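You operate a simulated robot arm through the tools that you are given. There is no shell and no other tool.

Carry out the task below with a simulated two-armed robot. There is one attempt and no reset: what you move stays moved.

## Task
Time the flow cup into the grey-banded beaker and press the result.
Fine: timer on and zeroed, stopper up till it runs dry, then down; 8-11 s is good; press once; timer off.

Only the result counts: the job must be done as asked and must still hold three seconds after the hand-in. Knocking over, shifting, dropping, spilling or breaking anything else fails it. A push-on lid holds only when it is set on centred and level and pressed home; a screw cap is set on level and turned clockwise until tight.

## Robot
Two 7-joint arms with fingered hands on one trunk that stands fixed in place. Base frame: the origin is at the foot of the trunk, x ahead of it, y to its left, z up; the work surface is at about z = 0.85. Units: m, degrees, N and s.
The left shoulder is at [0.03, 0.119, 1.269], the right one opposite. With the tool pointing down near the work surface each hand reaches from about 0.1 to 0.7 m from the base axis, measured 20 degrees to its own side. Payload 3.8 kg a hand.
Tool frame (each hand has its own): the origin (TCP) lies between the finger pads and is the grasp point; the fingertips stand 0.025 m ahead of it; z points along the fingers, y is the line along which they close. The gripper opens to 0.088 m. The gripper's body begins 0.029 m behind the TCP. The gripper is a hand of 4 fingers: y runs from the thumb to the fingers, the wrist lies at [-0.013, -0.106, -0.174] in the tool frame.
Orientation is that of the tool frame in the base frame, as [roll, pitch, yaw] about the fixed x, y, z axes, in that order (R = Rz(yaw) Ry(pitch) Rx(roll)). With the fingers straight down and the wrist toward the robot, the tool's x, y and z point along [0, 1, 0], [1, 0, 0] and [0, 0, -1] of the base frame.

## Interface
- The arms move only by the tool nudge_tool. It takes "left_targets", "right_targets" or both (then of equal length, played together; a hand with none holds still); each is a list of rows, each a list of 2 entries, a list of its own where there are three numbers: the shift along the tool's x, y, z in units of 20 mm (1.0 is 20 mm), then the turn, a rotation vector about the tool's x, y, z in units of 5 degrees (1.0 is 5 degrees). In form: [[[tx, ty, tz], [rx, ry, rz]], ...]. A call has 1 to 20 rows; each row shifts and turns the commanded pose from where the row before left it, along the tool's axes as they then stand. A call with a number of a shift or a turn outside -1 to 1 is refused whole. Rows are played at 5 a second. More than 0.05 m and 8.6 degrees between two rows, and nothing of the call is played. A pose out of reach is approached as far as the arm can. The call stops where the force on the tool passes 40 N (or 10 N more than at its start, if that is more) or the arm is blocked; 0.2 s more then pass. In this call time passes only in rows, and 0.2 s behind the last. It gives the time, the measured TCP pose, the force on the tool (base axes), the opening and the grip force at its end, in the units of the frame above (readings bear some noise), with the torque about the TCP (base axes, N m) and any sound that the robot's microphone picked up.
- Cameras (640 x 400 px; columns grow to the right, rows downward): "scene" is now at [0.0607, -0.0034, 1.8178]; the picture's right is [-0.03, -1.00, 0.00], its down [-0.74, 0.02, -0.67] and it looks along [0.67, -0.02, -0.74] (base axes); focal length 324 px, centre (320, 200). "left" rides on the left gripper at [-0.064, -0.083, -0.098] in its tool frame; the picture's right is [-0.62, -0.37, 0.69], its down [0.71, -0.63, 0.30] and it looks along [0.32, 0.68, 0.65] (tool axes); focal length 265 px, centre (320, 200). "right" rides on the right gripper at [0.064, -0.083, -0.098] in its tool frame; the picture's right is [-0.62, 0.37, -0.69], its down [-0.71, -0.63, 0.30] and it looks along [-0.32, 0.68, 0.65] (tool axes); focal length 265 px, centre (320, 200). There is no depth. A picture from a camera that has moved, and an enlarged one, comes with that camera's place and axes in the base frame and with its lens.
- camera(camera): a new picture of that camera. No time passes.
- move_column(by): slides the trunk up (or, below 0, down) by that many m; the arms and the scene camera ride with it, the base frame stays. It gives what a move gives, with no picture.
- move_fingers(index, middle, ring, thumb_bend, thumb_turn, hand): sets how far each is bent, from 0 (flat) to 1 (curled in); at 0.3 the hand is open as for a grip, at 0.7 the pads meet at the TCP. One left out holds its place. A second passes; each finger stops where it meets its share of the squeeze, and holds until it gets a number again. It is the only way to open and close the hand. It gives what a move gives, with no picture; readings hold the bend of each and the force on the fingers (four entries, about 0 where the hand has none), thumb and palm. thumb_turn goes from beside the hand (0) to across from the fingers (1), as for a grip.
- pan_tilt(pan, tilt): turns the head with the scene camera to pan (to the left, within 120 degrees either way) and tilt (down, from -29 to 69), counted from straight ahead of the robot. It gives what a move gives.
- enlarge(camera, box): a new picture of the part [left, top, right, bottom] of that camera's present view, enlarged. No time passes.
- hand_in(): hands the job in; it is judged then, once.

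Places have to be worked out from the pictures, the camera data and where the tool is seen. Open the grippers and draw the arms clear of the work before you hand the job in, unless the task says otherwise.

The tools are called as a command line: name --argument value ..., lists and objects as JSON in quotes. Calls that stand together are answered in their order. nudge_tool: Moves the arms, as the interface text tells. Its arguments: {"type":"object","properties":{"left_targets":{"type":"array","items":{"type":"array"}},"right_targets":{"type":"array","items":{"type":"array"}}},"required":[]} The other tools are called the same way: move_column (by) slides the trunk up or down; move_fingers (index, middle, ring, thumb_bend, thumb_turn, hand) moves the fingers one by one; pan_tilt (pan, tilt) turns the head that bears the scene camera; camera (camera) takes a picture; enlarge (camera, box) takes an enlarged picture of a part of a camera's view; hand_in () hands the job in.

At the start:

```text
time_s: 0.0
left_ee_pos: [0.4945, 0.2589, 1.391]
left_orientation: [179.9, 0.1, 90.1]
left_contact_force: [0.2, 0.3, -0.2]
left_wrist_torque: [-0.05, -0.02, 0.0]
left_opening: 0.0874
left_grasp_force: 0.1
left_shape: jaw
left_bend: [0.3, 0.3, 0.3, 0.3, 0.98]
left_finger forces: [0.1, 0.1, 0.0, 0.1, 0.1, 0.0]
right_ee_pos: [0.4784, -0.1746, 1.3289]
right_orientation: [180.0, 0.0, 90.0]
right_contact_force: [-0.2, -1.3, -0.5]
right_wrist_torque: [0.0, 0.0, 0.02]
right_opening: 0.0875
right_grasp_force: 0.1
right_shape: jaw
right_bend: [0.3, 0.3, 0.3, 0.3, 0.98]
right_finger forces: [0.0, 0.1, 0.0, 0.0, 0.0, 0.0]
trunk travel left (down, up): [-0.425, 0.165]
head pan, tilt: [-1.6, 47.6]
```

scene: 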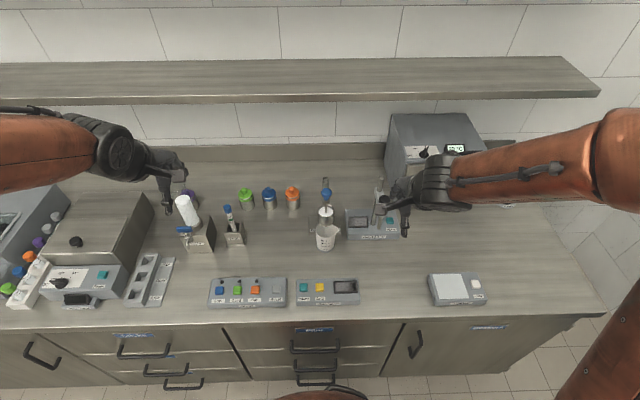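
right: 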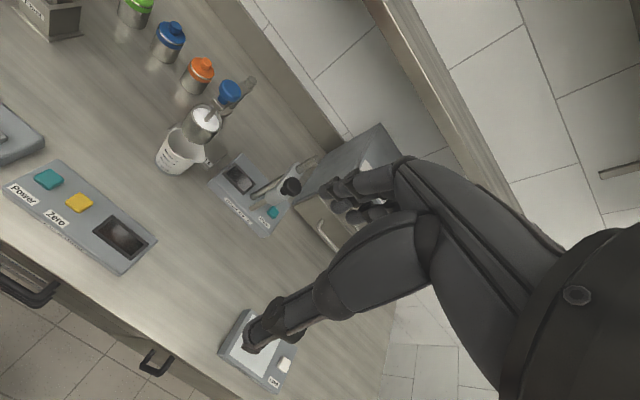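
left: 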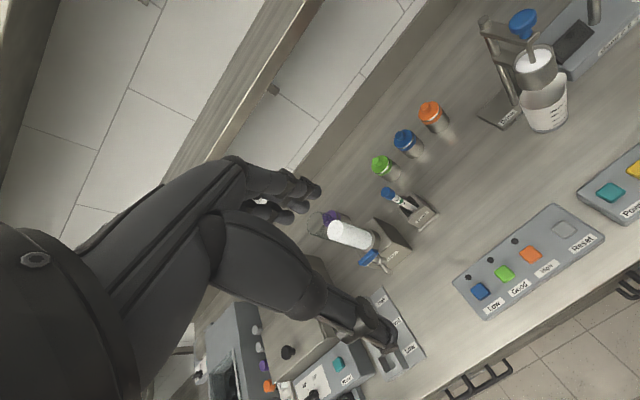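

I'll begin by looking closer at the flow cup, the timer and the result panel in the scene view.

enlarge --camera "scene" --box '[270, 160, 420, 260]'

enlarge --camera "scene" --box '[200, 240, 380, 330]'

enlarge --camera "right" --box '[0, 60, 320, 280]'

enlarge --camera "left" --box '[440, 0, 640, 320]'

```text
4.00 times, centred on (345, 210) of scene
camera zoom: at [0.0607, -0.0034, 1.8178], right [-0.03, -1.0, 0.0], down [-0.74, 0.02, -0.67], along [0.67, -0.02, -0.74], focal length 1296 px, centre (220, 160)
```

zoom: 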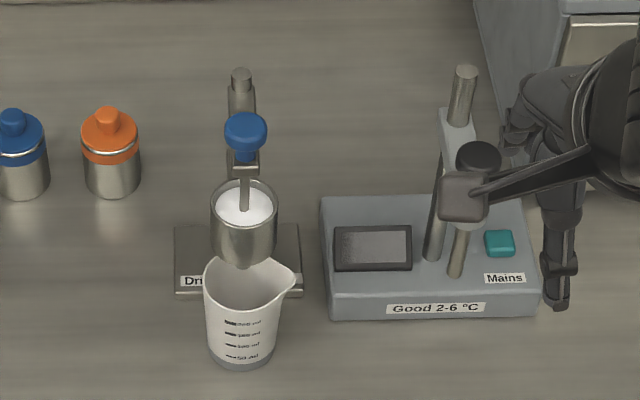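

```text
3.56 times, centred on (290, 285) of scene
camera zoom: at [0.0607, -0.0034, 1.8178], right [-0.03, -1.0, 0.0], down [-0.74, 0.02, -0.67], along [0.67, -0.02, -0.74], focal length 1152 px, centre (427, -102)
```

zoom: 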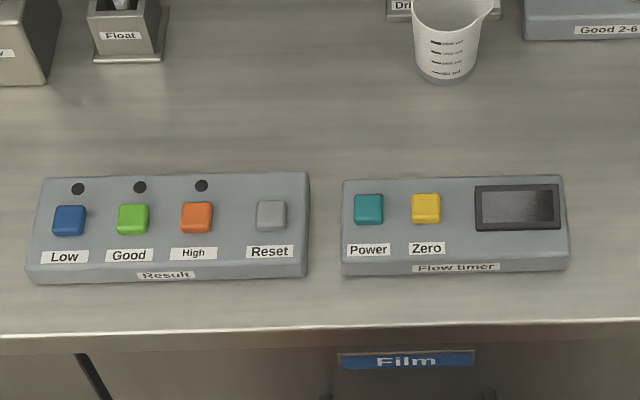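

```text
1.82 times, centred on (160, 170) of right
camera zoom: at [0.3957, -0.1106, 1.4274], right [0.37, -0.62, 0.69], down [-0.63, -0.71, -0.3], along [0.68, -0.32, -0.65], focal length 483 px, centre (611, 254)
```

zoom: 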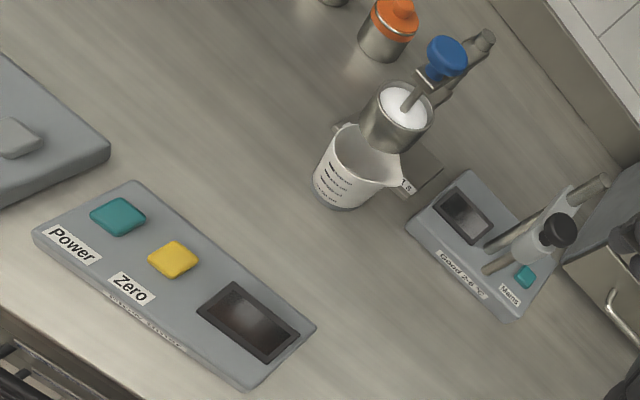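

```text
1.25 times, centred on (540, 160) of left
camera zoom: at [0.4123, 0.1952, 1.4901], right [-0.37, -0.62, -0.69], down [-0.63, 0.71, -0.3], along [0.68, 0.32, -0.65], focal length 332 px, centre (45, 250)
```

zoom: 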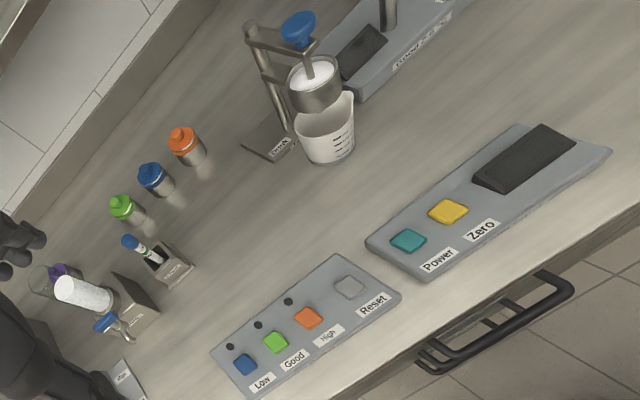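

The beaker sits under the flow cup, but I need to check its band and look for any other beakers. I'll pan the head around and zoom in.

enlarge --camera "scene" --box '[295, 170, 365, 260]'

enlarge --camera "scene" --box '[0, 160, 250, 310]'

enlarge --camera "scene" --box '[380, 110, 540, 320]'

enlarge --camera "left" --box '[460, 0, 600, 140]'

enlarge --camera "right" --box '[140, 60, 280, 190]'

```text
4.44 times, centred on (330, 215) of scene
camera zoom: at [0.0607, -0.0034, 1.8178], right [-0.03, -1.0, 0.0], down [-0.74, 0.02, -0.67], along [0.67, -0.02, -0.74], focal length 1440 px, centre (276, 133)
```

zoom: 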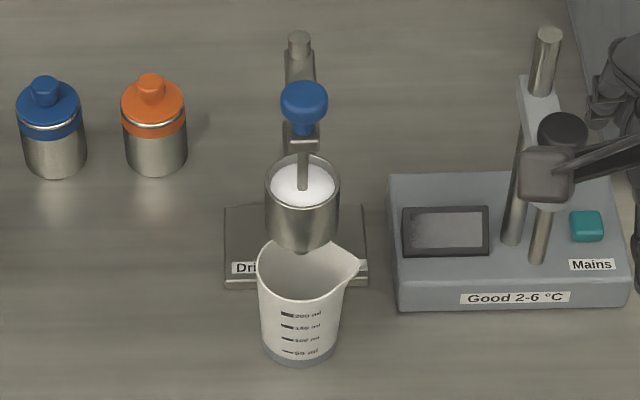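

```text
2.56 times, centred on (125, 235) of scene
camera zoom: at [0.0607, -0.0034, 1.8178], right [-0.03, -1.0, 0.0], down [-0.74, 0.02, -0.67], along [0.67, -0.02, -0.74], focal length 830 px, centre (819, 110)
```

zoom: 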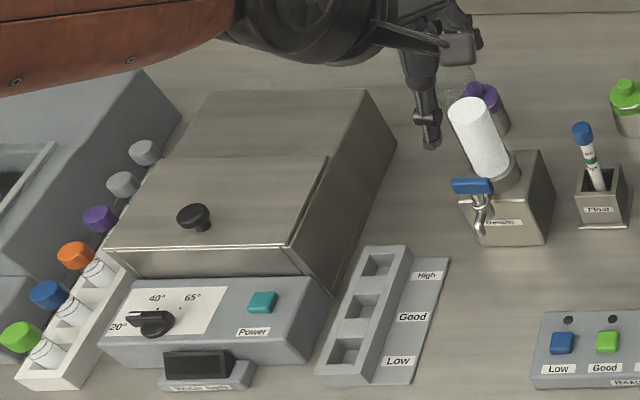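

```text
1.90 times, centred on (460, 215) of scene
camera zoom: at [0.0607, -0.0034, 1.8178], right [-0.03, -1.0, 0.0], down [-0.74, 0.02, -0.67], along [0.67, -0.02, -0.74], focal length 617 px, centre (53, 171)
```

zoom: 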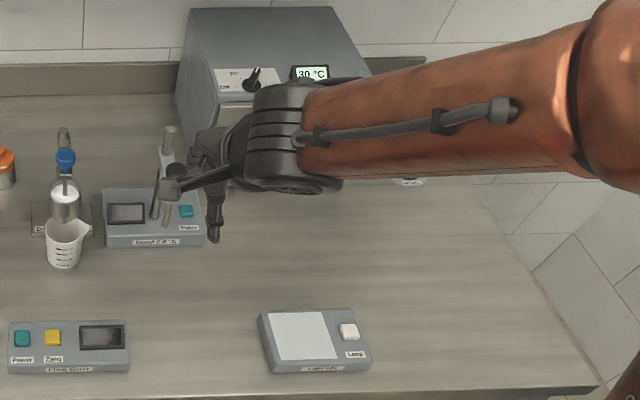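

```text
2.86 times, centred on (530, 70) of left
camera zoom: at [0.4123, 0.1952, 1.4901], right [-0.37, -0.62, -0.69], down [-0.63, 0.71, -0.3], along [0.68, 0.32, -0.65], focal length 758 px, centre (-280, 571)
```

zoom: 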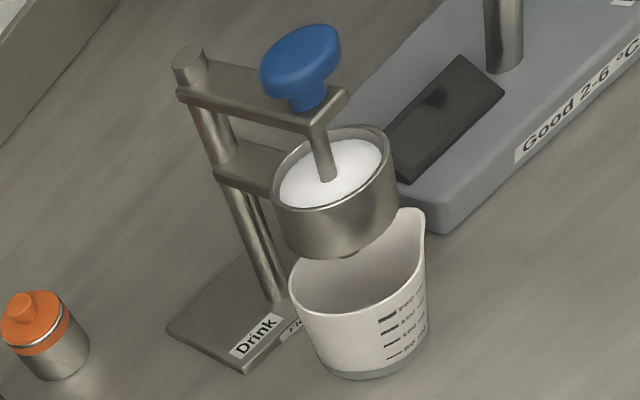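

```text
3.08 times, centred on (210, 125) of right
camera zoom: at [0.3957, -0.1106, 1.4274], right [0.37, -0.62, 0.69], down [-0.63, -0.71, -0.3], along [0.68, -0.32, -0.65], focal length 817 px, centre (658, 431)
```

zoom: 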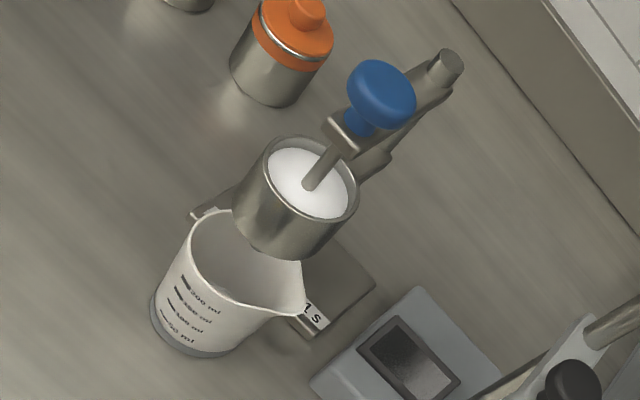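

The beaker with the grey base band is already under the nozzle (about x 0.71, y -0.04), and the knob is at about [0.71, -0.04, 1.13]. The result panel reads Low, Good, High and Reset. I'll shape the left hand for single-finger pressing and see where the fingertip comes out.

move_fingers --hand "left" --index 1.0 --middle 0.6 --ring 1.0 --thumb_bend 0.3 --thumb_turn 1.0

camera --camera "left"

camera --camera "scene"

```text
time_s: 1.0
left_ee_pos: [0.495, 0.2586, 1.3905]
left_orientation: [180.0, -0.1, 89.9]
left_contact_force: [-0.2, 0.1, 0.2]
left_wrist_torque: [0.02, 0.05, -0.01]
left_opening: 0.0525
left_grasp_force: 0.0
left_shape: fingers
left_bend: [1.0, 0.6, 1.0, 0.3, 0.97]
left_finger forces: [0.0, 0.1, 0.0, 0.1, 0.0, 0.1]
right_ee_pos: [0.4791, -0.1755, 1.3287]
right_orientation: [180.0, -0.1, 89.9]
right_contact_force: [0.3, 0.0, 0.2]
right_wrist_torque: [0.04, 0.01, -0.01]
right_opening: 0.0876
right_grasp_force: 0.1
right_shape: jaw
right_bend: [0.3, 0.3, 0.3, 0.3, 0.98]
right_finger forces: [0.0, 0.1, 0.0, 0.0, 0.0, 0.1]
trunk travel left (down, up): [-0.425, 0.165]
head pan, tilt: [-1.6, 47.6]
```

```text
taken
camera left: at [0.4123, 0.1952, 1.4901], right [-0.37, -0.62, -0.69], down [-0.63, 0.71, -0.3], along [0.68, 0.32, -0.65], focal length 265 px, centre (320, 200)
```

left: 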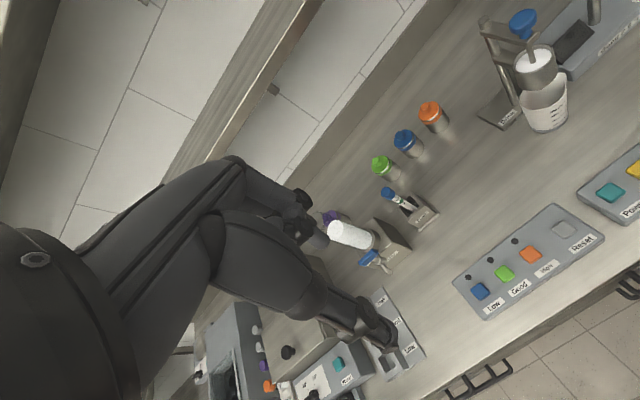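

```text
taken
camera scene: at [0.0607, -0.0034, 1.8178], right [-0.03, -1.0, 0.0], down [-0.74, 0.02, -0.67], along [0.67, -0.02, -0.74], focal length 324 px, centre (320, 200)
```

scene: 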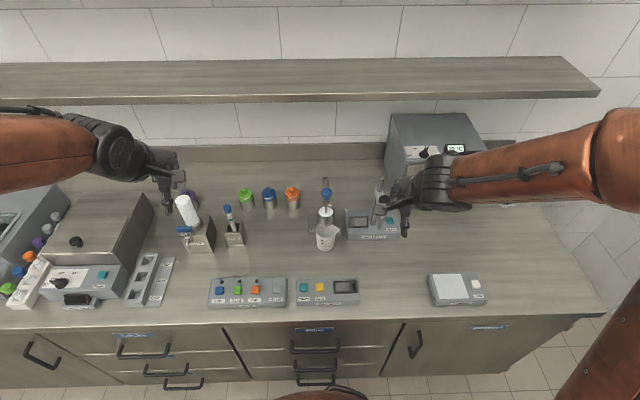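

enlarge --camera "left" --box '[220, 150, 440, 370]'

enlarge --camera "scene" --box '[90, 100, 230, 230]'

```text
1.82 times, centred on (330, 260) of left
camera zoom: at [0.4123, 0.1952, 1.4901], right [-0.37, -0.62, -0.69], down [-0.63, 0.71, -0.3], along [0.68, 0.32, -0.65], focal length 483 px, centre (302, 91)
```

zoom: 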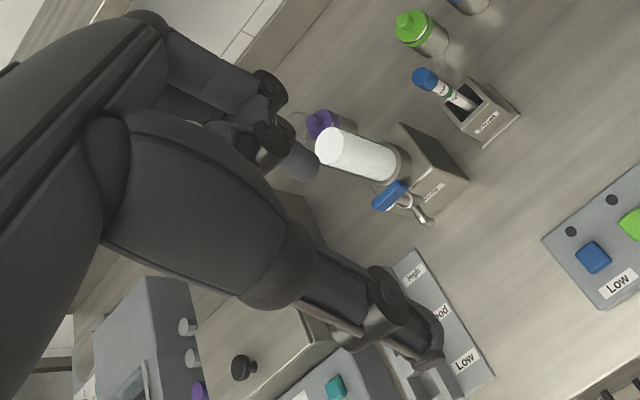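

```text
3.08 times, centred on (160, 165) of scene
camera zoom: at [0.0607, -0.0034, 1.8178], right [-0.03, -1.0, 0.0], down [-0.74, 0.02, -0.67], along [0.67, -0.02, -0.74], focal length 997 px, centre (812, 308)
```

zoom: 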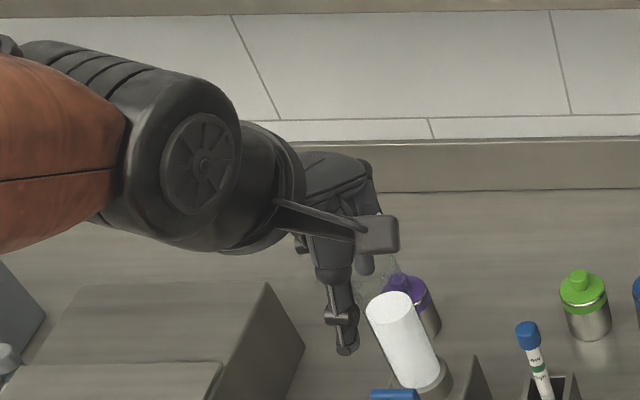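

The curled fingers leave the thumb as the lowest part. I'll tuck the thumb away and straighten the middle finger so it becomes the pressing tip.

move_fingers --hand "left" --index 1.0 --middle 0.3 --ring 1.0 --thumb_bend 1.0 --thumb_turn 0.0

enlarge --camera "left" --box '[180, 120, 440, 380]'

enlarge --camera "scene" --box '[90, 100, 230, 230]'

enlarge --camera "right" --box '[220, 140, 440, 370]'

```text
time_s: 2.0
left_ee_pos: [0.4947, 0.2575, 1.3913]
left_orientation: [-180.0, 0.0, 90.0]
left_contact_force: [0.4, 0.4, 1.0]
left_wrist_torque: [-0.02, 0.01, 0.02]
left_opening: 0.035
left_grasp_force: 0.0
left_shape: fingers
left_bend: [1.0, 0.3, 1.0, 1.0, 0.0]
left_finger forces: [0.0, 0.0, 0.1, 0.1, 0.1, 0.1]
right_ee_pos: [0.4788, -0.1751, 1.3292]
right_orientation: [-179.9, -0.1, 90.0]
right_contact_force: [-1.1, 0.1, -1.0]
right_wrist_torque: [-0.01, -0.02, -0.02]
right_opening: 0.0877
right_grasp_force: 0.1
right_shape: jaw
right_bend: [0.3, 0.3, 0.3, 0.3, 0.98]
right_finger forces: [0.0, 0.1, 0.1, 0.0, 0.1, 0.1]
trunk travel left (down, up): [-0.425, 0.165]
head pan, tilt: [-1.6, 47.6]
```

```text
1.54 times, centred on (310, 250) of left
camera zoom: at [0.4123, 0.1952, 1.4901], right [-0.37, -0.62, -0.69], down [-0.63, 0.71, -0.3], along [0.68, 0.32, -0.65], focal length 408 px, centre (335, 123)
```

zoom: 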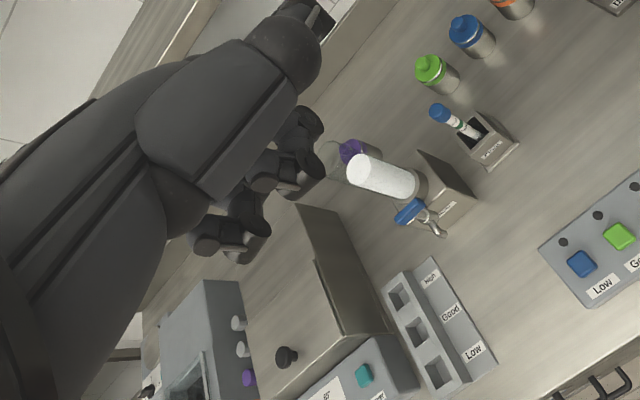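

```text
3.08 times, centred on (160, 165) of scene
camera zoom: at [0.0607, -0.0034, 1.8178], right [-0.03, -1.0, 0.0], down [-0.74, 0.02, -0.67], along [0.67, -0.02, -0.74], focal length 997 px, centre (812, 308)
```

zoom: 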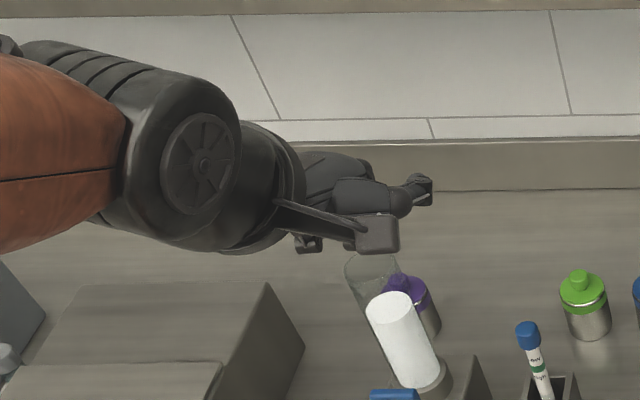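

```text
1.74 times, centred on (330, 255) of right
camera zoom: at [0.3957, -0.1106, 1.4274], right [0.37, -0.62, 0.69], down [-0.63, -0.71, -0.3], along [0.68, -0.32, -0.65], focal length 462 px, centre (303, 104)
```

zoom: 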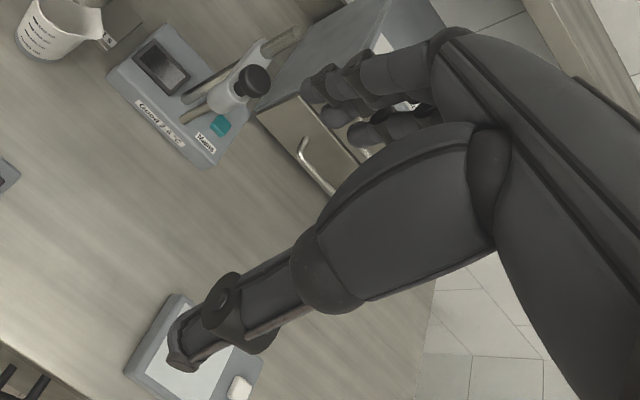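

The fingertips are hidden behind the palm, but the opposed thumb's tip shows clearly in the wrist view, at about tool [0, -0.05, 0.02]. I'll use the thumb as the pressing digit and curl all the fingers.

move_fingers --hand "left" --index 1.0 --middle 1.0 --ring 1.0 --thumb_bend 0.3 --thumb_turn 1.0

enlarge --camera "left" --box '[180, 120, 440, 380]'

enlarge --camera "scene" --box '[90, 100, 230, 230]'

```text
time_s: 3.0
left_ee_pos: [0.4952, 0.2596, 1.3912]
left_orientation: [180.0, 0.0, 90.0]
left_contact_force: [0.5, 0.0, -0.3]
left_wrist_torque: [-0.01, -0.01, 0.01]
left_opening: 0.0528
left_grasp_force: 0.0
left_shape: fingers
left_bend: [1.0, 1.0, 1.0, 0.3, 0.97]
left_finger forces: [0.1, 0.0, 0.1, 0.0, 0.0, 0.1]
right_ee_pos: [0.4781, -0.1762, 1.3286]
right_orientation: [-180.0, 0.0, 90.0]
right_contact_force: [0.4, -0.3, 0.1]
right_wrist_torque: [0.01, -0.05, 0.01]
right_opening: 0.0876
right_grasp_force: 0.0
right_shape: jaw
right_bend: [0.3, 0.3, 0.3, 0.3, 0.98]
right_finger forces: [0.2, 0.0, 0.0, 0.0, 0.1, 0.0]
trunk travel left (down, up): [-0.425, 0.165]
head pan, tilt: [-1.6, 47.6]
```

```text
1.54 times, centred on (310, 250) of left
camera zoom: at [0.4123, 0.1952, 1.4901], right [-0.37, -0.62, -0.69], down [-0.63, 0.71, -0.3], along [0.68, 0.32, -0.65], focal length 408 px, centre (335, 123)
```

zoom: 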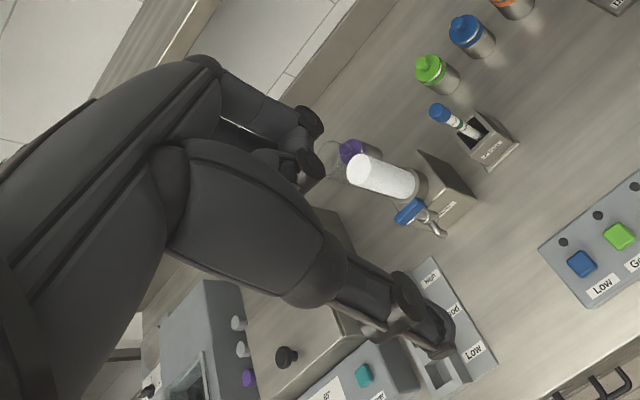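

```text
3.08 times, centred on (160, 165) of scene
camera zoom: at [0.0607, -0.0034, 1.8178], right [-0.03, -1.0, 0.0], down [-0.74, 0.02, -0.67], along [0.67, -0.02, -0.74], focal length 997 px, centre (812, 308)
```

zoom: 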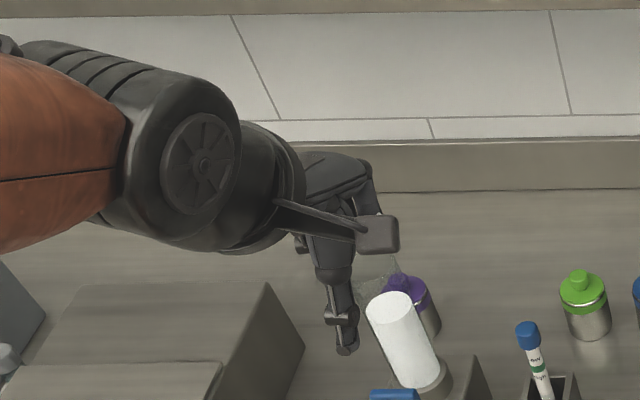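

The thumb now sticks out clear of the curled fingers. I'll bring the left hand over the timer's Power button, which I place at [0.537, 0.034, 0.889], tilting so the thumb is lowest. I'll stay well above it for now.

nudge_tool --left_targets '[[[-0.705, 0.256, 0.972], [0, 0, 0]], [[-0.705, 0.256, 0.972], [0, 0, 0]], [[-0.705, 0.256, 0.972], [0, 0, 0]], [[-0.705, 0.256, 0.972], [0, 0, 0]], [[-0.705, 0.256, 0.972], [0, 0, 0]], [[-0.705, 0.256, 0.972], [0, 0, 0]], [[-0.705, 0.256, 0.972], [0, 0, 0]], [[-0.705, 0.256, 0.972], [0, 0, 0]], [[-0.705, 0.256, 0.972], [0, 0, 0]], [[-0.705, 0.256, 0.972], [0, 0, 0]], [[-0.705, 0.256, 0.972], [0, 0, 0]], [[-0.705, 0.256, 0.972], [0, 0, 0]], [[-0.705, 0.256, 0.972], [0, 0, 0]], [[-0.705, 0.256, 0.972], [0, 0, 0]], [[-0.705, 0.256, 0.972], [0, 0, 0]], [[-0.705, 0.256, 0.972], [0, 0, 0]], [[0, 0, 0], [-1, 0, 0]], [[0, 0, 0], [-1, 0, 0]], [[0, 0, 0], [-1, 0, 0]], [[0, 0, 0], [-1, 0, 0]]]'

camera --camera "left"

camera --camera "scene"

camera --camera "right"

```text
time_s: 7.2
left_ee_pos: [0.5788, 0.0337, 1.0809]
left_orientation: [160.0, 0.0, 90.2]
left_contact_force: [0.4, 0.4, 1.0]
left_wrist_torque: [-0.01, 0.04, -0.01]
left_opening: 0.0525
left_grasp_force: 0.0
left_shape: fingers
left_bend: [1.0, 1.0, 1.0, 0.3, 0.97]
left_finger forces: [0.0, 0.0, 0.0, 0.0, 0.0, 0.1]
right_ee_pos: [0.4789, -0.1756, 1.328]
right_orientation: [-180.0, 0.1, 90.1]
right_contact_force: [0.0, 1.1, 0.0]
right_wrist_torque: [0.0, 0.02, 0.02]
right_opening: 0.0875
right_grasp_force: 0.0
right_shape: jaw
right_bend: [0.3, 0.3, 0.3, 0.3, 0.98]
right_finger forces: [0.1, 0.0, 0.0, 0.1, 0.1, 0.0]
trunk travel left (down, up): [-0.425, 0.165]
head pan, tilt: [-1.6, 47.6]
```

```text
taken
camera left: at [0.4654, -0.0301, 1.1449], right [-0.11, -0.62, -0.78], down [-0.49, 0.71, -0.5], along [0.87, 0.33, -0.38], focal length 265 px, centre (320, 200)
```

left: 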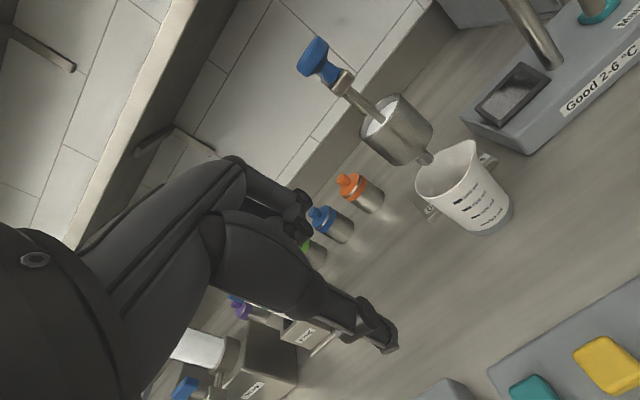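

```text
taken
camera scene: at [0.0606, -0.0036, 1.8178], right [-0.03, -1.0, 0.0], down [-0.74, 0.02, -0.67], along [0.67, -0.02, -0.74], focal length 324 px, centre (320, 200)
```

scene: 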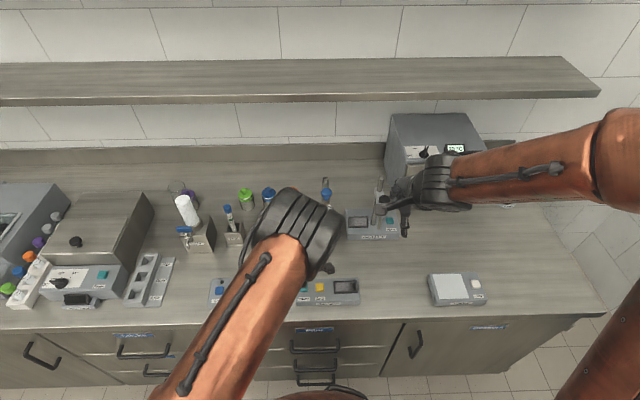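

```text
taken
camera right: at [0.3957, -0.1107, 1.4275], right [0.37, -0.62, 0.69], down [-0.63, -0.71, -0.3], along [0.68, -0.32, -0.65], focal length 265 px, centre (320, 200)
```

right: 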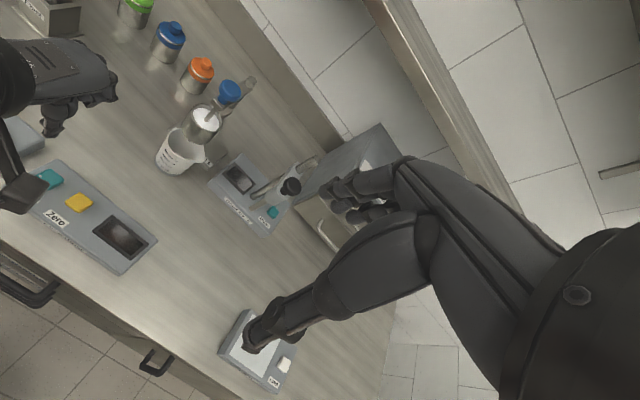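

The thumb tip is at about [0.53–0.54, 0.034, 1.045], above the Power button. I'll descend straight down about 0.125 m and check the alignment before pressing.

nudge_tool --left_targets '[[[0, -0.3053, 0.839], [0, 0, 0]], [[0, -0.3053, 0.839], [0, 0, 0]], [[0, -0.3053, 0.839], [0, 0, 0]], [[0, -0.3053, 0.839], [0, 0, 0]], [[0, -0.3053, 0.839], [0, 0, 0]], [[0, -0.3053, 0.839], [0, 0, 0]], [[0, -0.3053, 0.839], [0, 0, 0]]]'

camera --camera "left"

enlarge --camera "right" --box '[0, 100, 200, 300]'

enlarge --camera "scene" --box '[200, 200, 400, 330]'

```text
time_s: 8.8
left_ee_pos: [0.5774, 0.0332, 0.9565]
left_orientation: [160.0, 0.0, 90.1]
left_contact_force: [0.3, 0.3, 0.2]
left_wrist_torque: [0.0, 0.02, -0.01]
left_opening: 0.0527
left_grasp_force: 0.0
left_shape: fingers
left_bend: [1.0, 1.0, 1.0, 0.3, 0.97]
left_finger forces: [0.0, 0.0, 0.1, 0.0, 0.1, 0.0]
right_ee_pos: [0.4788, -0.1752, 1.3282]
right_orientation: [180.0, -0.1, 90.0]
right_contact_force: [-0.2, -0.1, 0.2]
right_wrist_torque: [-0.01, 0.01, -0.03]
right_opening: 0.0876
right_grasp_force: 0.2
right_shape: jaw
right_bend: [0.3, 0.3, 0.3, 0.3, 0.98]
right_finger forces: [0.0, 0.1, 0.0, 0.0, 0.0, 0.0]
trunk travel left (down, up): [-0.425, 0.165]
head pan, tilt: [-1.6, 47.6]
```

```text
taken
camera left: at [0.4651, -0.0307, 1.0204], right [-0.11, -0.62, -0.78], down [-0.49, 0.71, -0.5], along [0.87, 0.32, -0.38], focal length 265 px, centre (320, 200)
```

left: 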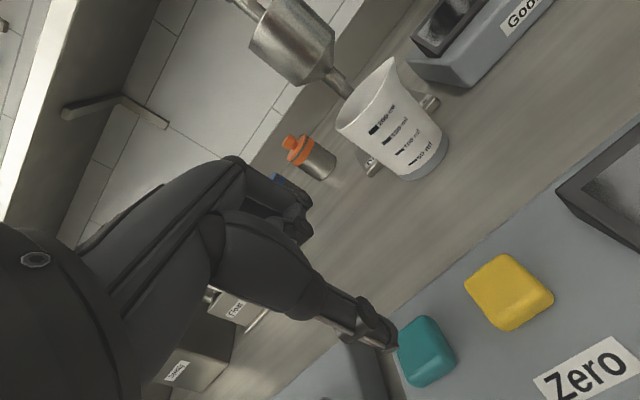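

```text
2.00 times, centred on (100, 200) of right
camera zoom: at [0.396, -0.1106, 1.4273], right [0.37, -0.62, 0.69], down [-0.63, -0.71, -0.3], along [0.68, -0.32, -0.65], focal length 531 px, centre (760, 200)
```

zoom: 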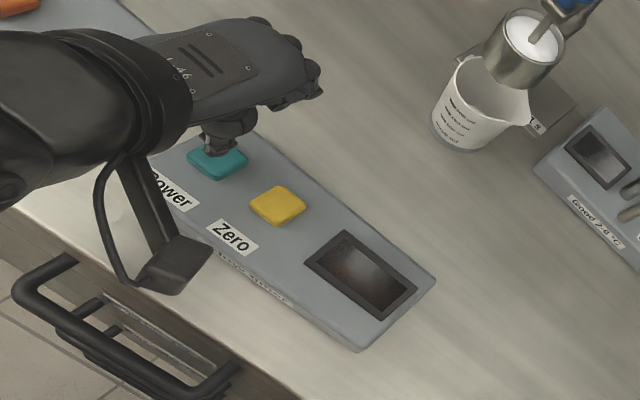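

```text
3.08 times, centred on (300, 265) of scene
camera zoom: at [0.0611, -0.0034, 1.8178], right [-0.03, -1.0, 0.0], down [-0.74, 0.02, -0.67], along [0.67, -0.02, -0.74], focal length 997 px, centre (382, 0)
```

zoom: 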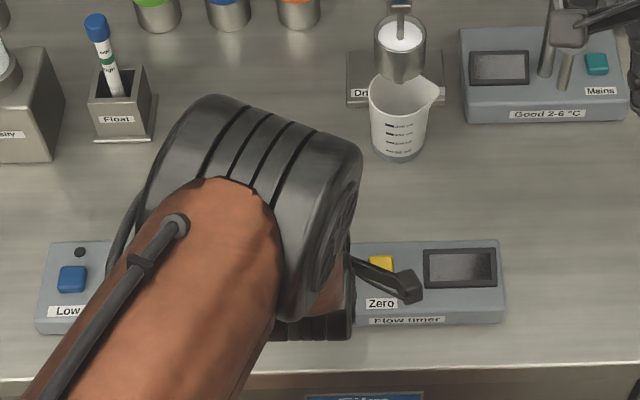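

The right wrist view shows the thumb tip directly above the Power button, needing about 5 mm forward and 28 mm down. I'll descend gently and watch for force or a click.

nudge_tool --left_targets '[[[0, -0.0347, 0.187], [0, 0, 0]], [[0, -0.0347, 0.187], [0, 0, 0]], [[0, -0.0347, 0.187], [0, 0, 0]], [[0, -0.0347, 0.187], [0, 0, 0]], [[0, -0.0347, 0.187], [0, 0, 0]], [[0, -0.0347, 0.187], [0, 0, 0]], [[0, -0.0347, 0.187], [0, 0, 0]]]'

camera --camera "left"

enlarge --camera "right" --box '[0, 100, 200, 300]'

```text
time_s: 10.4
left_ee_pos: [0.5816, 0.0339, 0.93]
left_orientation: [159.9, 0.0, 90.1]
left_contact_force: [-1.1, -0.4, 3.1]
left_wrist_torque: [-0.03, 0.18, 0.01]
left_opening: 0.0531
left_grasp_force: 1.5
left_shape: fingers
left_bend: [1.0, 1.0, 1.0, 0.29, 0.97]
left_finger forces: [0.0, 0.0, 0.0, 0.1, 3.5, 0.1]
right_ee_pos: [0.4787, -0.1749, 1.3286]
right_orientation: [-180.0, 0.1, 90.0]
right_contact_force: [-0.6, 0.8, 0.6]
right_wrist_torque: [-0.01, -0.03, -0.01]
right_opening: 0.0877
right_grasp_force: 0.0
right_shape: jaw
right_bend: [0.3, 0.3, 0.3, 0.3, 0.98]
right_finger forces: [0.0, 0.1, 0.0, 0.1, 0.0, 0.1]
trunk travel left (down, up): [-0.425, 0.165]
head pan, tilt: [-1.6, 47.6]
heard: click
```

```text
taken
camera left: at [0.47, -0.0304, 0.995], right [-0.11, -0.62, -0.78], down [-0.49, 0.71, -0.5], along [0.87, 0.32, -0.38], focal length 265 px, centre (320, 200)
```

left: 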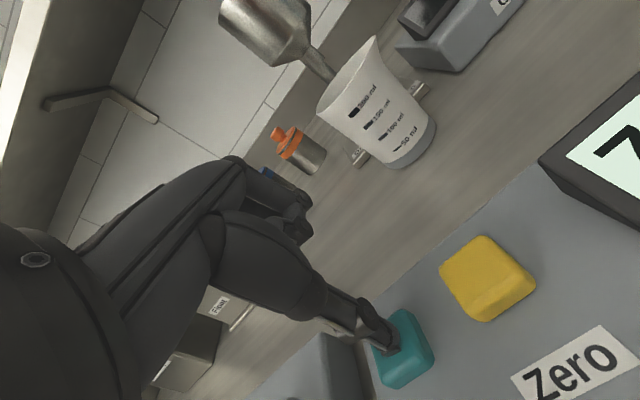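

```text
2.00 times, centred on (100, 200) of right
camera zoom: at [0.3954, -0.1108, 1.4276], right [0.37, -0.62, 0.69], down [-0.63, -0.71, -0.3], along [0.68, -0.32, -0.65], focal length 531 px, centre (760, 200)
```

zoom: 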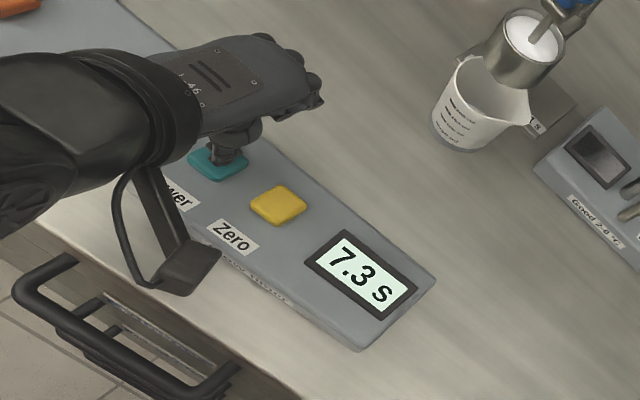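

A click was heard and the timer is on, showing an old 7.3 s. I'll lift, shift about 49 mm right to Zero, and press it.

nudge_tool --left_targets '[[[0, 0.171, -0.47], [0, 0, 0]], [[0, 0.171, -0.47], [0, 0, 0]], [[0, 0.171, -0.47], [0, 0, 0]], [[-0.825, 0, 0], [0, 0, 0]], [[-0.825, 0, 0], [0, 0, 0]], [[-0.825, 0, 0], [0, 0, 0]], [[0, 0, 0], [0, 0, 0]]]'

camera --camera "left"

enlarge --camera "right" --box '[0, 100, 200, 300]'

```text
time_s: 12.0
left_ee_pos: [0.5818, -0.0172, 0.9602]
left_orientation: [160.0, -0.1, 90.0]
left_contact_force: [-0.1, -1.4, 0.8]
left_wrist_torque: [0.01, -0.03, -0.01]
left_opening: 0.0527
left_grasp_force: 0.0
left_shape: fingers
left_bend: [1.0, 1.0, 1.0, 0.3, 0.97]
left_finger forces: [0.0, 0.0, 0.0, 0.0, 0.1, 0.0]
right_ee_pos: [0.4788, -0.1753, 1.3286]
right_orientation: [-179.9, 0.0, 90.1]
right_contact_force: [0.5, -0.2, -0.9]
right_wrist_torque: [0.01, 0.02, -0.01]
right_opening: 0.0877
right_grasp_force: 0.1
right_shape: jaw
right_bend: [0.3, 0.3, 0.3, 0.3, 0.98]
right_finger forces: [0.0, 0.1, 0.0, 0.0, 0.0, 0.0]
trunk travel left (down, up): [-0.425, 0.165]
head pan, tilt: [-1.6, 47.6]
```

```text
taken
camera left: at [0.4702, -0.0806, 1.025], right [-0.11, -0.62, -0.78], down [-0.49, 0.71, -0.5], along [0.87, 0.32, -0.38], focal length 265 px, centre (320, 200)
```

left: 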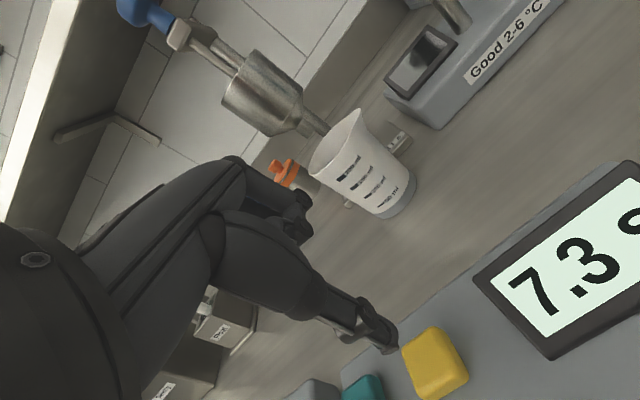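

```text
2.00 times, centred on (100, 200) of right
camera zoom: at [0.3959, -0.1106, 1.4274], right [0.37, -0.62, 0.69], down [-0.63, -0.71, -0.3], along [0.68, -0.32, -0.65], focal length 531 px, centre (760, 200)
```

zoom: 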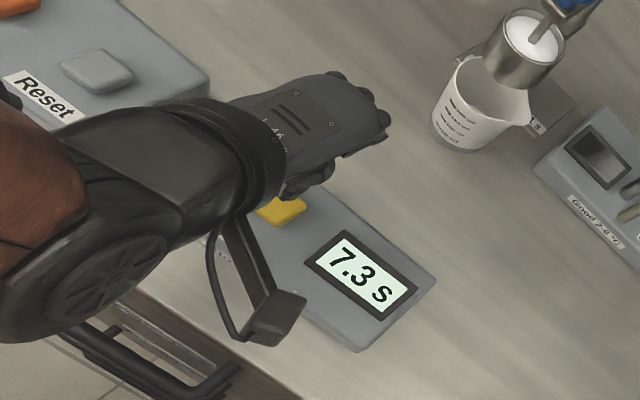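

The thumb is over the Zero button, with my estimate of button centre [0.539, -0.0165] against a tip at [0.536, -0.017]. I'll press down to the same depth as before.

nudge_tool --left_targets '[[[0, -0.0735, 0.24], [0, 0, 0]], [[0, -0.0735, 0.24], [0, 0, 0]], [[0, -0.0735, 0.24], [0, 0, 0]], [[0, -0.0735, 0.24], [0, 0, 0]], [[0, -0.0855, 0.235], [0, 0, 0]], [[0, -0.0855, 0.235], [0, 0, 0]]]'

camera --camera "left"

enlarge --camera "right" --box '[0, 100, 200, 300]'

```text
time_s: 13.4
left_ee_pos: [0.5806, -0.0153, 0.9295]
left_orientation: [159.9, 0.0, 90.1]
left_contact_force: [0.2, -0.7, 4.0]
left_wrist_torque: [-0.04, 0.17, 0.01]
left_opening: 0.053
left_grasp_force: 1.7
left_shape: fingers
left_bend: [1.0, 1.0, 1.0, 0.3, 0.97]
left_finger forces: [0.0, 0.0, 0.1, 0.0, 4.1, 0.0]
right_ee_pos: [0.4793, -0.175, 1.3301]
right_orientation: [180.0, -0.1, 90.0]
right_contact_force: [1.0, 0.1, -1.0]
right_wrist_torque: [-0.04, 0.02, -0.01]
right_opening: 0.0872
right_grasp_force: 0.0
right_shape: jaw
right_bend: [0.3, 0.3, 0.3, 0.3, 0.98]
right_finger forces: [0.0, 0.0, 0.0, 0.1, 0.1, 0.0]
trunk travel left (down, up): [-0.425, 0.165]
head pan, tilt: [-1.6, 47.6]
heard: click
```

```text
taken
camera left: at [0.4702, -0.0791, 0.9946], right [-0.11, -0.62, -0.78], down [-0.49, 0.71, -0.5], along [0.87, 0.33, -0.38], focal length 265 px, centre (320, 200)
```

left: 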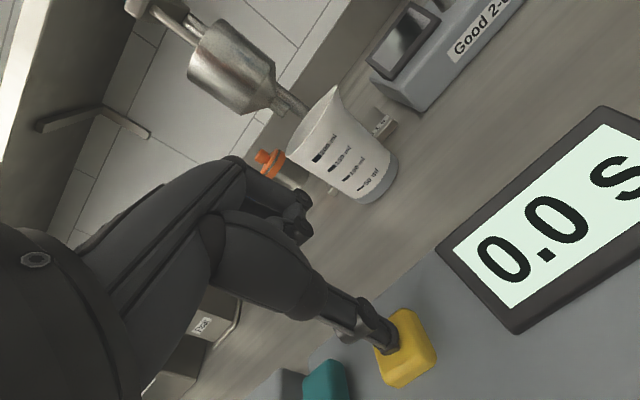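

```text
2.00 times, centred on (100, 200) of right
camera zoom: at [0.3954, -0.1108, 1.4276], right [0.37, -0.62, 0.69], down [-0.63, -0.71, -0.3], along [0.68, -0.32, -0.65], focal length 531 px, centre (760, 200)
```

zoom: 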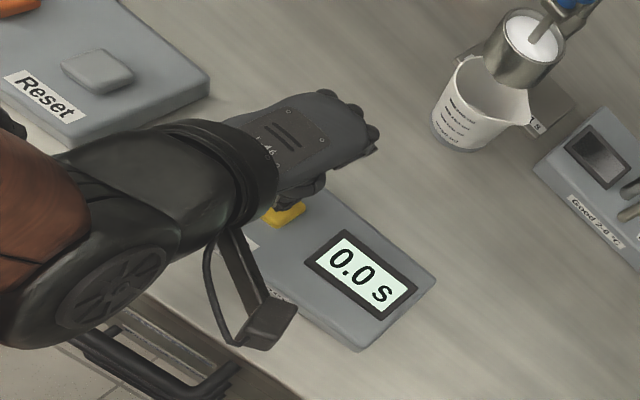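

The timer now reads 0.0 s. I'll lift the left hand off and park it to the left, then turn it so its camera can watch the stopper knob.

nudge_tool --left_targets '[[[0, 0.342, -0.94], [0, 0, 0]], [[0, 0.342, -0.94], [0, 0, 0]], [[0, 0.342, -0.94], [0, 0, 0]], [[0, 0.342, -0.94], [0, 0, 0]], [[1, 0.171, -0.47], [0, 0, 0]], [[1, 0.171, -0.47], [0, 0, 0]], [[1, 0.171, -0.47], [0, 0, 0]], [[1, 0.171, -0.47], [0, 0, 0]], [[1, 0.171, -0.47], [0, 0, 0]], [[1, 0.171, -0.47], [0, 0, 0]], [[1, 0.171, -0.47], [0, 0, 0]], [[1, 0.171, -0.47], [0, 0, 0]], [[1, 0.171, -0.47], [0, 0, 0]], [[1, 0.171, -0.47], [0, 0, 0]], [[1, 0.171, -0.47], [0, 0, 0]]]'

nudge_tool --left_targets '[[[0, 0, 0], [0, -0.342, 0.94]], [[0, 0, 0], [0, -0.342, 0.94]], [[0, 0, 0], [0, -0.342, 0.94]], [[0, 0, 0], [0, -0.342, 0.94]], [[0, 0, 0], [0, -0.342, 0.94]], [[0, 0, 0], [0, -0.342, 0.94]], [[0, 0, 0], [0, -0.342, 0.94]], [[0, 0, 0], [0, -0.342, 0.94]], [[0, 0, 0], [0, -0.342, 0.94]]]'

camera --camera "left"

enlarge --camera "scene" --box '[270, 170, 390, 270]'

camera --camera "right"

```text
time_s: 16.6
left_ee_pos: [0.5807, 0.2047, 1.1197]
left_orientation: [160.0, -0.1, 90.1]
left_contact_force: [0.3, -0.7, 0.5]
left_wrist_torque: [0.01, 0.01, 0.0]
left_opening: 0.0529
left_grasp_force: 0.1
left_shape: fingers
left_bend: [1.0, 1.0, 1.0, 0.3, 0.97]
left_finger forces: [0.0, 0.1, 0.0, 0.1, 0.0, 0.0]
right_ee_pos: [0.4787, -0.1743, 1.3293]
right_orientation: [180.0, 0.0, 90.0]
right_contact_force: [-0.4, 0.1, 0.5]
right_wrist_torque: [0.0, 0.04, 0.0]
right_opening: 0.0876
right_grasp_force: 0.1
right_shape: jaw
right_bend: [0.3, 0.3, 0.3, 0.3, 0.98]
right_finger forces: [0.0, 0.0, 0.0, 0.0, 0.0, 0.0]
trunk travel left (down, up): [-0.425, 0.165]
head pan, tilt: [-1.6, 47.6]
```

```text
time_s: 18.6
left_ee_pos: [0.5815, 0.2044, 1.1195]
left_orientation: [160.0, 0.1, 44.9]
left_contact_force: [-0.3, -0.2, 0.0]
left_wrist_torque: [0.03, 0.01, -0.01]
left_opening: 0.0527
left_grasp_force: 0.2
left_shape: fingers
left_bend: [1.0, 1.0, 1.0, 0.3, 0.97]
left_finger forces: [0.0, 0.1, 0.0, 0.0, 0.0, 0.0]
right_ee_pos: [0.4792, -0.1763, 1.3281]
right_orientation: [179.9, 0.0, 90.0]
right_contact_force: [-0.3, -0.3, -0.5]
right_wrist_torque: [0.0, 0.01, -0.02]
right_opening: 0.0876
right_grasp_force: 0.0
right_shape: jaw
right_bend: [0.3, 0.3, 0.3, 0.3, 0.98]
right_finger forces: [0.0, 0.0, 0.0, 0.0, 0.0, 0.0]
trunk travel left (down, up): [-0.425, 0.165]
head pan, tilt: [-1.6, 47.6]
```

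```text
taken
camera left: at [0.4575, 0.2384, 1.1836], right [-0.52, -0.36, -0.78], down [0.16, 0.85, -0.5], along [0.84, -0.38, -0.38], focal length 265 px, centre (320, 200)
```

left: 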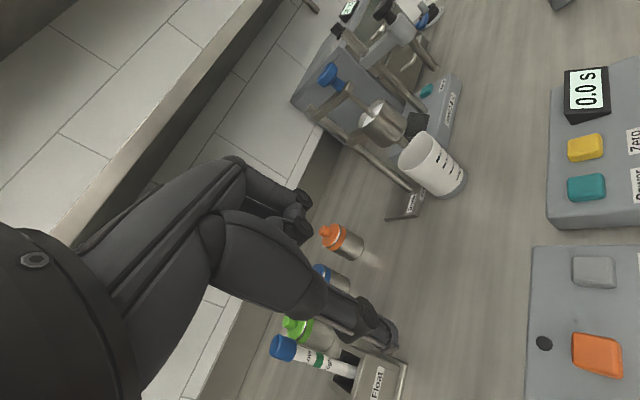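

```text
4.00 times, centred on (330, 220) of scene
camera zoom: at [0.0612, -0.0035, 1.8178], right [-0.03, -1.0, 0.0], down [-0.74, 0.02, -0.67], along [0.67, -0.02, -0.74], focal length 1296 px, centre (280, 120)
```

zoom: 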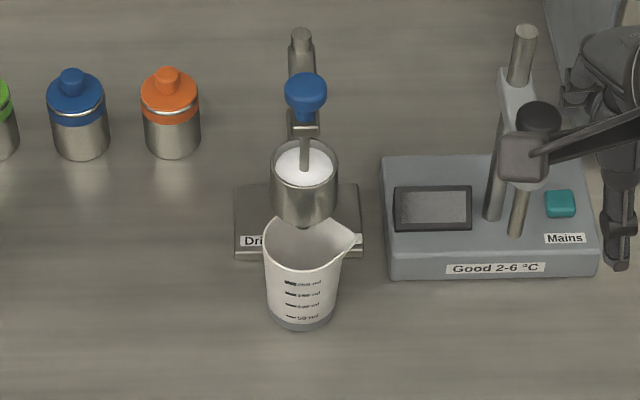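

```text
taken
camera right: at [0.3961, -0.1107, 1.4273], right [0.37, -0.62, 0.69], down [-0.63, -0.71, -0.3], along [0.68, -0.32, -0.65], focal length 265 px, centre (320, 200)
```

right: 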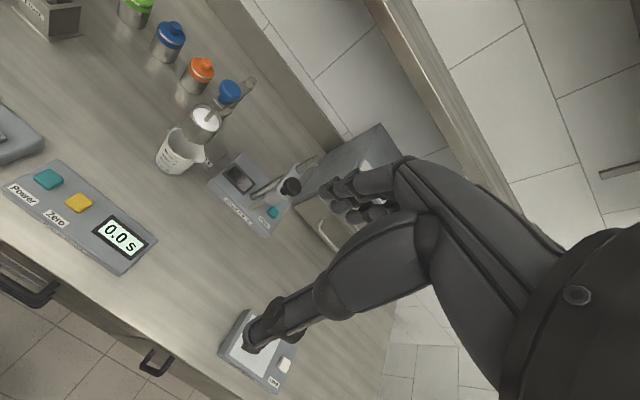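

The left camera now sees the knob, cup, beaker and timer display together. I'll enlarge the knob area for an accurate fix.

enlarge --camera "left" --box '[290, 50, 480, 220]'

enlarge --camera "scene" --box '[306, 170, 346, 210]'

enlarge --camera "right" --box '[180, 60, 280, 140]'

```text
2.35 times, centred on (385, 135) of left
camera zoom: at [0.4575, 0.2384, 1.1836], right [-0.52, -0.36, -0.78], down [0.16, 0.85, -0.5], along [0.84, -0.38, -0.38], focal length 624 px, centre (167, 353)
```

zoom: 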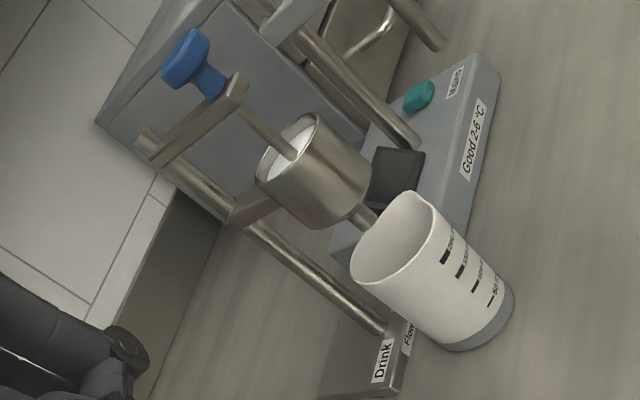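

```text
10.00 times, centred on (326, 190) of scene
camera zoom: at [0.0612, -0.0035, 1.8178], right [-0.03, -1.0, 0.0], down [-0.74, 0.02, -0.67], along [0.67, -0.02, -0.74], focal length 3240 px, centre (260, 300)
```

zoom: 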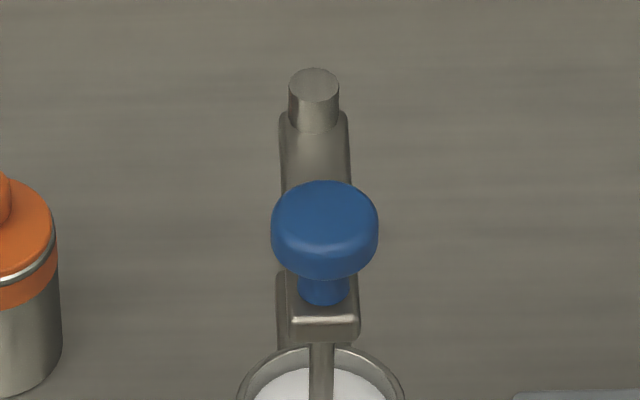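

```text
5.00 times, centred on (230, 100) of right
camera zoom: at [0.3961, -0.1107, 1.4273], right [0.37, -0.62, 0.69], down [-0.63, -0.71, -0.3], along [0.68, -0.32, -0.65], focal length 1327 px, centre (770, 700)
```

zoom: 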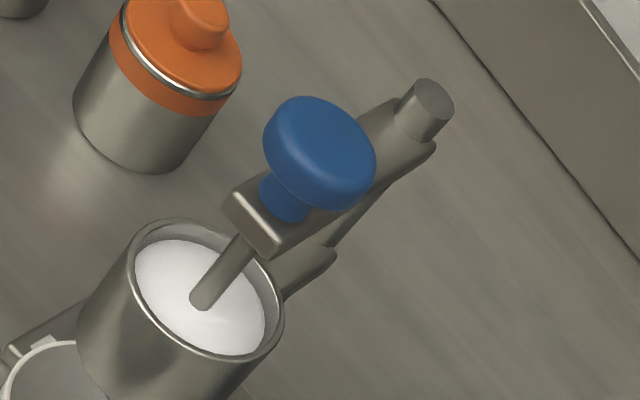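

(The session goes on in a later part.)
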